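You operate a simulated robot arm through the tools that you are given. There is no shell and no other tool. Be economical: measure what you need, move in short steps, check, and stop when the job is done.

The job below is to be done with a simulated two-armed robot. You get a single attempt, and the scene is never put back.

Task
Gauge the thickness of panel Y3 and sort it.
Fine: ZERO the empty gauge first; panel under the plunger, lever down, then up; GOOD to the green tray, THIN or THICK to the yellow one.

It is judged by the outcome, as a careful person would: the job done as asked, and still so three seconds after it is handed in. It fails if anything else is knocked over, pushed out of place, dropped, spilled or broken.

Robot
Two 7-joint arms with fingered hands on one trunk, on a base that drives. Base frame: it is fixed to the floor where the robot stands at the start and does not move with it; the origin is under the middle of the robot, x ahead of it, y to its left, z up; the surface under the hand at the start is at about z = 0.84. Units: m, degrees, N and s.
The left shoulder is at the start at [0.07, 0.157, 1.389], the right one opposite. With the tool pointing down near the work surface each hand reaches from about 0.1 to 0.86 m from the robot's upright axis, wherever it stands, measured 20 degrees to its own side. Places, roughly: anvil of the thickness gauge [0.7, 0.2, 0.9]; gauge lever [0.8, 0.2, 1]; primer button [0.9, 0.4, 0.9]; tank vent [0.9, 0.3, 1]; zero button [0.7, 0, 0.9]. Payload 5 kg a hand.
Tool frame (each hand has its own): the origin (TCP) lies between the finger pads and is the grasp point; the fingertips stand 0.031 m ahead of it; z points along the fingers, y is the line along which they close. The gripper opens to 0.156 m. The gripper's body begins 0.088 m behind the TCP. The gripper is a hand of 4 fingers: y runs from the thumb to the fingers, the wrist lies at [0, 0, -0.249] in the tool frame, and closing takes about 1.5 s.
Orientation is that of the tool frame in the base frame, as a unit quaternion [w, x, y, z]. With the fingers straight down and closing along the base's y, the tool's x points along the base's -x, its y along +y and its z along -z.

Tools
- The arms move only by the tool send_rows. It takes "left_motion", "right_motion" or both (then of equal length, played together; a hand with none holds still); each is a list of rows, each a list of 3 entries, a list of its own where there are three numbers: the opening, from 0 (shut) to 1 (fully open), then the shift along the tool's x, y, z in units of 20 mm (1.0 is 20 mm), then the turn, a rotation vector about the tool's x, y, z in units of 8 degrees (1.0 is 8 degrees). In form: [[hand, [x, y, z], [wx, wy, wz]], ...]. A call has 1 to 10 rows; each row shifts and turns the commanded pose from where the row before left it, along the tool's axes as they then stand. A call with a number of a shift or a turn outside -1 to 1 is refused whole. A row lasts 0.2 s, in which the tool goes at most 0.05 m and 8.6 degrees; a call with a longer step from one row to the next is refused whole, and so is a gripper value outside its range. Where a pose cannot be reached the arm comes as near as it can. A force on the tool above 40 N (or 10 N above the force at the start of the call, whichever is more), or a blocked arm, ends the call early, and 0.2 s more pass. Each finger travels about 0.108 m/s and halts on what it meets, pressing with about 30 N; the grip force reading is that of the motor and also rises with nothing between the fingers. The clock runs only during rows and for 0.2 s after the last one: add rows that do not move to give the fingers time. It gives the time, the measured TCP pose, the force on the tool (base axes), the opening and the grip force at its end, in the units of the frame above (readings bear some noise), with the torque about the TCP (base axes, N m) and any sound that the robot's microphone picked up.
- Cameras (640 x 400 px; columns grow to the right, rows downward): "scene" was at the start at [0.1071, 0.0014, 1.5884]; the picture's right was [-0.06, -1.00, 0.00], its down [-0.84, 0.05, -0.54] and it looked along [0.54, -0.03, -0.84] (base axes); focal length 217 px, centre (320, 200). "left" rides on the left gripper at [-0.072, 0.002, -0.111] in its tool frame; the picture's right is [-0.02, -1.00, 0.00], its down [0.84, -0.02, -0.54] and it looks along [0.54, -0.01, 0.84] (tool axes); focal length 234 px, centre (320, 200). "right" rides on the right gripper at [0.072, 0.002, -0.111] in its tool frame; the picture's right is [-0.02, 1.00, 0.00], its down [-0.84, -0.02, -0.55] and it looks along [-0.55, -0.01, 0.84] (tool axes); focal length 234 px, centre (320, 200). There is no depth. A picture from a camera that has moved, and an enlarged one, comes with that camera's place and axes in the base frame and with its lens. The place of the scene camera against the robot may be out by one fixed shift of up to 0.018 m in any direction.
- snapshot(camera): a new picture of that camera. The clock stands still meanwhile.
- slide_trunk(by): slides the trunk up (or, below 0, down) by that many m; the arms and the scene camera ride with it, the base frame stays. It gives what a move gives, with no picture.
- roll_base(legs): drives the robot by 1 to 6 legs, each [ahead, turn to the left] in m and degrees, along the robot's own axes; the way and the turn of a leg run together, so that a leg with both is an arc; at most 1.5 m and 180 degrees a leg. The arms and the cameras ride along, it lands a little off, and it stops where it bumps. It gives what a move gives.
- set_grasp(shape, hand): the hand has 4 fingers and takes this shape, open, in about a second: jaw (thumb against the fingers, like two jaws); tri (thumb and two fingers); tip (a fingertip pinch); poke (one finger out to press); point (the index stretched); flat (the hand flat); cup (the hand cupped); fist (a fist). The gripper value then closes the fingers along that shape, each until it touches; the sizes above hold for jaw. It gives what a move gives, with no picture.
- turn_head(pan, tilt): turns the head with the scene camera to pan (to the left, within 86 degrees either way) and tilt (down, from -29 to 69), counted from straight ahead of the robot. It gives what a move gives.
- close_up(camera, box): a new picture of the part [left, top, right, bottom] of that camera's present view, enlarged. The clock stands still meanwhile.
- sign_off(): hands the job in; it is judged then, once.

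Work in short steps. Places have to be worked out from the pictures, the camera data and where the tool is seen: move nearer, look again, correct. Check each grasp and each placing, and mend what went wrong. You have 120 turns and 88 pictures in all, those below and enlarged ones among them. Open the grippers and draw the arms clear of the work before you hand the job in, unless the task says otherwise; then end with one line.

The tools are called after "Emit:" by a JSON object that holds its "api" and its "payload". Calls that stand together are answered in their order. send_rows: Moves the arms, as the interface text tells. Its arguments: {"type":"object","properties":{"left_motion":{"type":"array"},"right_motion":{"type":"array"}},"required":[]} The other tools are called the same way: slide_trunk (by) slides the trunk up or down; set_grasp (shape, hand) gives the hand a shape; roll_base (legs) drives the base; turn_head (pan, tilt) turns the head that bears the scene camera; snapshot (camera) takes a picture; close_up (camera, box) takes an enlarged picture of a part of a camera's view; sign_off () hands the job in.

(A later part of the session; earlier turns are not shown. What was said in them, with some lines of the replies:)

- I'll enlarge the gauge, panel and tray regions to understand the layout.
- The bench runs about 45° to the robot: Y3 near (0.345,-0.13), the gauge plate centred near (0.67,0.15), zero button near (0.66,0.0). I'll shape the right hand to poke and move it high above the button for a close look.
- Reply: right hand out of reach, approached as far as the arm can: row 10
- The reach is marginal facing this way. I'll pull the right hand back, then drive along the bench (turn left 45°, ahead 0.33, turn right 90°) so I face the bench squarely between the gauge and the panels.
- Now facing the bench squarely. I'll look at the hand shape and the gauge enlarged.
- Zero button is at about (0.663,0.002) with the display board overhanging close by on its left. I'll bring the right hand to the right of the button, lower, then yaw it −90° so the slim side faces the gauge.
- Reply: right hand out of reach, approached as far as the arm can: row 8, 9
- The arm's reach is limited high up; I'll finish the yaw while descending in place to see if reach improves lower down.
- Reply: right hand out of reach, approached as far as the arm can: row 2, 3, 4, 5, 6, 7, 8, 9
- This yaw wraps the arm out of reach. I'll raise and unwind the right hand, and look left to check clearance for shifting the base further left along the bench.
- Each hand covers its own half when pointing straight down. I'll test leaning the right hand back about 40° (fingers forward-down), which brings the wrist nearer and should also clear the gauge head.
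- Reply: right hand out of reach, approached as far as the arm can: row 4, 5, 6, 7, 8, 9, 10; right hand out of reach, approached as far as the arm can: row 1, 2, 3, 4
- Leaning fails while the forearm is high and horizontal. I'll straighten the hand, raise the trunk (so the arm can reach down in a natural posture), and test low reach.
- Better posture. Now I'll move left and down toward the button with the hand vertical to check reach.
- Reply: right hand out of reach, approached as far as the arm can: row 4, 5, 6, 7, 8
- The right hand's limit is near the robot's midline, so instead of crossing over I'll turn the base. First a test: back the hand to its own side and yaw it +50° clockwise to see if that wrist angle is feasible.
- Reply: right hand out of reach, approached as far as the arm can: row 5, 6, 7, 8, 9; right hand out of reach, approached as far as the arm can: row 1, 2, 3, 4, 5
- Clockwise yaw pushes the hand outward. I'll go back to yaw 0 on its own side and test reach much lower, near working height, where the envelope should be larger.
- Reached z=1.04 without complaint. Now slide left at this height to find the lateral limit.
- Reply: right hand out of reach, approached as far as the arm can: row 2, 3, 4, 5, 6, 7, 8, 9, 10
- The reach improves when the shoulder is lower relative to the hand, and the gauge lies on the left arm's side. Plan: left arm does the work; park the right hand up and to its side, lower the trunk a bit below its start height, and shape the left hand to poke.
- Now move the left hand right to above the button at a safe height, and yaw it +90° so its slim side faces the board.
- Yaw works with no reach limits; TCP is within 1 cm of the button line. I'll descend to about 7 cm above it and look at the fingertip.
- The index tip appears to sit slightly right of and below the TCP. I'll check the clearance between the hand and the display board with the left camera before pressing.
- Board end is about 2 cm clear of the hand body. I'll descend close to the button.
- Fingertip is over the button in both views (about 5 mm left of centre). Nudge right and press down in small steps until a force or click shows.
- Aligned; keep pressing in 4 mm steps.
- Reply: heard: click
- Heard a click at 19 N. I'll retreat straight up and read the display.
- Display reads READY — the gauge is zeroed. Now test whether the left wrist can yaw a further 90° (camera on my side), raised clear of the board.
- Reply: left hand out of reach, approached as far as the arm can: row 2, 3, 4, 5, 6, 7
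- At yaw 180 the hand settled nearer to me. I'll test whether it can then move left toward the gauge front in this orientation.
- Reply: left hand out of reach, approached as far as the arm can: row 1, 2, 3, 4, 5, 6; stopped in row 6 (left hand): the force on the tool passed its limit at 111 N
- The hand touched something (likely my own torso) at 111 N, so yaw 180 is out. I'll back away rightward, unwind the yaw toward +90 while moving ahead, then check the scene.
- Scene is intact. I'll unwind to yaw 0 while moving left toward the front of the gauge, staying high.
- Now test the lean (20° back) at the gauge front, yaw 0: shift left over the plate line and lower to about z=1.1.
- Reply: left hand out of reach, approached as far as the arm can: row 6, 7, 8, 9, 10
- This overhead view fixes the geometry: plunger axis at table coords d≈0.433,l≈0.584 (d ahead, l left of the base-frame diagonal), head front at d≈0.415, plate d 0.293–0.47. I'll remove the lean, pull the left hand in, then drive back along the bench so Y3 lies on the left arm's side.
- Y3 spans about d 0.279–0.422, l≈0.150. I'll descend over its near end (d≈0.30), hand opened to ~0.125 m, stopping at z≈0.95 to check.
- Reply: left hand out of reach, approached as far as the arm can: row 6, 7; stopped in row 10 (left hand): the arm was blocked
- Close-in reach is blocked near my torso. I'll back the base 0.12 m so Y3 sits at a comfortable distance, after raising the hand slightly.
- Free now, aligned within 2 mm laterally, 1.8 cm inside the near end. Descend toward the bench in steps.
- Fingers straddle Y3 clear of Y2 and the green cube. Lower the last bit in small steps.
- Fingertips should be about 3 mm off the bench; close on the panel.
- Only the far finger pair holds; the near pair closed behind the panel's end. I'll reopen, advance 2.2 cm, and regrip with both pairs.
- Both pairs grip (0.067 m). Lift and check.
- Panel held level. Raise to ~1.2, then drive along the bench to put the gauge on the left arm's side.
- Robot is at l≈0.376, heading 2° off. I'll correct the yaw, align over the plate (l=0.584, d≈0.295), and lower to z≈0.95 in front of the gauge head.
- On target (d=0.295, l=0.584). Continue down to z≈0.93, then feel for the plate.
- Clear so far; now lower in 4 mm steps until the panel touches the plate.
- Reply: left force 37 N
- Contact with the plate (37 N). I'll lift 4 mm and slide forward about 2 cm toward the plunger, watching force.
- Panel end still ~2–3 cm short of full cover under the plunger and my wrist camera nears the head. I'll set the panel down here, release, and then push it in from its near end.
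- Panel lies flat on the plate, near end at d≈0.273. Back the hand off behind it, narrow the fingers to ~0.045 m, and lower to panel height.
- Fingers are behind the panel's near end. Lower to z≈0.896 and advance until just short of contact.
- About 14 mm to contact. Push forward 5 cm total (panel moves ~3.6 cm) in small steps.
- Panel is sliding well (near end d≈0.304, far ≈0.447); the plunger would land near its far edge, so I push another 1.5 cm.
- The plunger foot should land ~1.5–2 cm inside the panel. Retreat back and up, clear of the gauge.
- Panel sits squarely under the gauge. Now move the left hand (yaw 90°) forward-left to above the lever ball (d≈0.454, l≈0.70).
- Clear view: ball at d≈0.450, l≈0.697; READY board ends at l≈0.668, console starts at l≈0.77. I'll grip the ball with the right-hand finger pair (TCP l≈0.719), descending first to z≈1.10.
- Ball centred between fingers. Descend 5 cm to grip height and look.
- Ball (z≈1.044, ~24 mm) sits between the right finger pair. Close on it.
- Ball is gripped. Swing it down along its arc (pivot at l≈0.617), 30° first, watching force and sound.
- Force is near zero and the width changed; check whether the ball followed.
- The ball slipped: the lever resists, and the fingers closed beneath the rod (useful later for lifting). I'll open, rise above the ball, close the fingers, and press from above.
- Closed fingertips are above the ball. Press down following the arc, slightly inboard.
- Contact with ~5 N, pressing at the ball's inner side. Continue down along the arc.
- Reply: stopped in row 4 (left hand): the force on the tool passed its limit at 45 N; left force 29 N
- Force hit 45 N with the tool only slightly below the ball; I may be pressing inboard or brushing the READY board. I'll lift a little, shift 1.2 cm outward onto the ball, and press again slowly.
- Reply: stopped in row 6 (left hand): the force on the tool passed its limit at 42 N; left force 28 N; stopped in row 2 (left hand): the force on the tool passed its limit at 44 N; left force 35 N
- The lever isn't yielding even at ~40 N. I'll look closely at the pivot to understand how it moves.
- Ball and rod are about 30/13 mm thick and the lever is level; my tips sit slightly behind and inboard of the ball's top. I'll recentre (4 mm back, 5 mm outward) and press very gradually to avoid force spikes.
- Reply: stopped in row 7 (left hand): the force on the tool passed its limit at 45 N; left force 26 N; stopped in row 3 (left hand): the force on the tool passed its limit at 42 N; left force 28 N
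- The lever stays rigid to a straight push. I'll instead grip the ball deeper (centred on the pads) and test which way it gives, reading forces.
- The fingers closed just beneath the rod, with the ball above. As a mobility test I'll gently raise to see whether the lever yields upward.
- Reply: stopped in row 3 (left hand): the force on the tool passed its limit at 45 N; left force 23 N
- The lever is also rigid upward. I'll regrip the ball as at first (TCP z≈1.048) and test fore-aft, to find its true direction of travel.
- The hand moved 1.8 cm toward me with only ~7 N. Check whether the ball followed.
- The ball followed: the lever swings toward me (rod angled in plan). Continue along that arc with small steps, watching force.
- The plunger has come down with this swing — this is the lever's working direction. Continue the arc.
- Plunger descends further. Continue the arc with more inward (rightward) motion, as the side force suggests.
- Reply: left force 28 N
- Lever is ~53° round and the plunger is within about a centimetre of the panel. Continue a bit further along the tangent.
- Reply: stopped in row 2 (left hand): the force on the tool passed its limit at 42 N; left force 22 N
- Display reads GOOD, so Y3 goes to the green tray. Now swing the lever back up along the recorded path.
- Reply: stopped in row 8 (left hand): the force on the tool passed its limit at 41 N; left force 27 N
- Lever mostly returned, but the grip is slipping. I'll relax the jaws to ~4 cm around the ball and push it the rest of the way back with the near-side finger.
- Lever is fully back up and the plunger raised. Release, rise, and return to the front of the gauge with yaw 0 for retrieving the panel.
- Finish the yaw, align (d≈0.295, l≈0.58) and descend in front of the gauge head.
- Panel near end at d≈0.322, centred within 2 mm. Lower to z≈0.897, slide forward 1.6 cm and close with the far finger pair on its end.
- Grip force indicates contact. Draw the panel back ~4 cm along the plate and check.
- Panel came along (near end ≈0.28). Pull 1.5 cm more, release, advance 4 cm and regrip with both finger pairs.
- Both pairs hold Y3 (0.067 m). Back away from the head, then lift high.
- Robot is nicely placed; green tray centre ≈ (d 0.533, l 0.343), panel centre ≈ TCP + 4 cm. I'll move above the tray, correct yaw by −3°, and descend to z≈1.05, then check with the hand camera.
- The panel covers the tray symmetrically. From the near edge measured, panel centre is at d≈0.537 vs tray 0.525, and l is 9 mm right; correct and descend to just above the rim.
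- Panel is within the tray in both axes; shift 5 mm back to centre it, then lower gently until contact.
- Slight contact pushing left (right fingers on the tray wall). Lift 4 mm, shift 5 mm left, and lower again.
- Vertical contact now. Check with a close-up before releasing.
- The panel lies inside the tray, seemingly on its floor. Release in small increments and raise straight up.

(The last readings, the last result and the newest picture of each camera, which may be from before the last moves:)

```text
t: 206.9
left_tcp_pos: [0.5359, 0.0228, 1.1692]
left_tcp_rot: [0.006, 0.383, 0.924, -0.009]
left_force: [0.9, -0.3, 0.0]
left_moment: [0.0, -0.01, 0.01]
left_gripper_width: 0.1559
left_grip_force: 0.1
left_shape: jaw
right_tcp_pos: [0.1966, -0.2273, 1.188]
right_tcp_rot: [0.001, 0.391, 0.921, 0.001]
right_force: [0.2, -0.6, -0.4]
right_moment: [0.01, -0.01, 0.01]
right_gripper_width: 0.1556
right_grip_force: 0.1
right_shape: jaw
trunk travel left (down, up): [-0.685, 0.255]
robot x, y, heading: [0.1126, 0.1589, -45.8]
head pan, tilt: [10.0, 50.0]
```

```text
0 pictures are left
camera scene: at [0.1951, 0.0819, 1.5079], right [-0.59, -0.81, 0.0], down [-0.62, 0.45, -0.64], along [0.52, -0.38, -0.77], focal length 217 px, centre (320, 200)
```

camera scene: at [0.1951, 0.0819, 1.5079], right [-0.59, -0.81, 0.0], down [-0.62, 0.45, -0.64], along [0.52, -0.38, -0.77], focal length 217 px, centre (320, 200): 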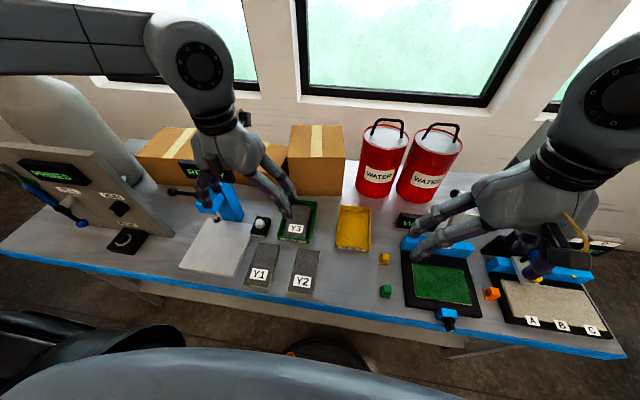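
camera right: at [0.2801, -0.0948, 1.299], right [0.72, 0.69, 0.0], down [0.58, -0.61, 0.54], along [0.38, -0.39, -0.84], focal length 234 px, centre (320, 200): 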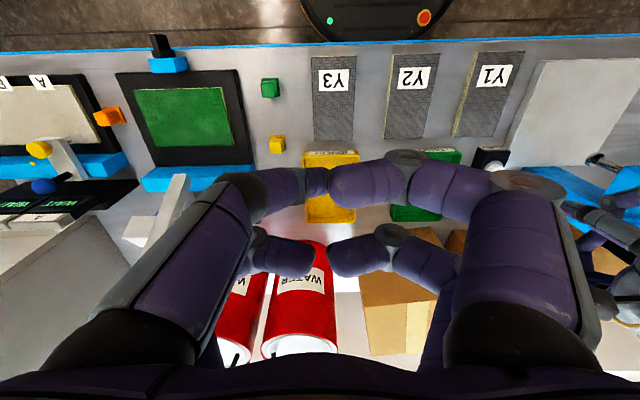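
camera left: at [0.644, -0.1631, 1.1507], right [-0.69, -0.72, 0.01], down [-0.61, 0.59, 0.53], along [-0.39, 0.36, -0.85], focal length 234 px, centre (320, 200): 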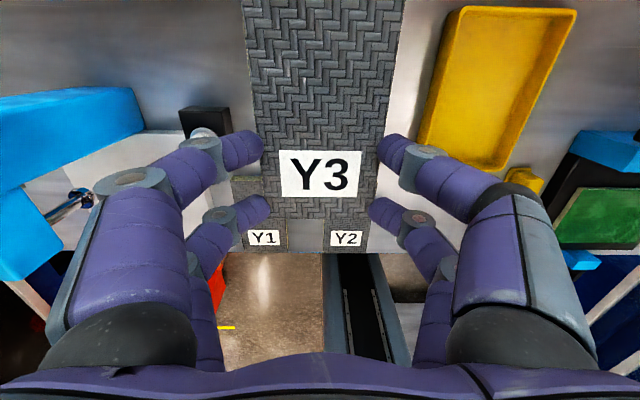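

Y3 rests in the green tray, everything else in place. Raise both open hands further clear of the work.

Emit:
{"api": "send_rows", "payload": {"left_motion": [[1, [0, 0, -0.8], [0, 0, 0]], [1, [0, 0, -0.8], [0, 0, 0]], [1, [0, 0, -0.8], [0, 0, 0]], [1, [0, 0, -0.8], [0, 0, 0]], [1, [0, 0, -0.8], [0, 0, 0]]], "right_motion": [[1, [0, 0, -0.8], [0, 0, 0]], [1, [0, 0, -0.8], [0, 0, 0]], [1, [0, 0, -0.8], [0, 0, 0]], [1, [0, 0, -0.8], [0, 0, 0]], [1, [0, 0, -0.8], [0, 0, 0]]]}}

```text
t: 208.1
left_tcp_pos: [0.5344, 0.0259, 1.2489]
left_tcp_rot: [0.006, 0.383, 0.924, -0.009]
left_force: [-1.0, 0.3, 0.2]
left_moment: [-0.01, 0.01, 0.0]
left_gripper_width: 0.156
left_grip_force: 0.1
left_shape: jaw
right_tcp_pos: [0.1984, -0.2271, 1.27]
right_tcp_rot: [0.0, 0.392, 0.92, 0.001]
right_force: [-0.1, -0.1, 0.2]
right_moment: [0.04, -0.01, 0.01]
right_gripper_width: 0.156
right_grip_force: 0.0
right_shape: jaw
trunk travel left (down, up): [-0.685, 0.255]
robot x, y, heading: [0.1151, 0.1554, -46.1]
head pan, tilt: [10.0, 50.0]
```

Both hands are open and raised clear of the work, so I'm handing the job in.

Emit:
{"api": "sign_off", "payload": {}}

```text
The job is handed in.
```

I zeroed the empty gauge, gauged panel Y3 as GOOD, returned the lever to up, and put Y3 in the green tray; in the last picture nothing else had moved.
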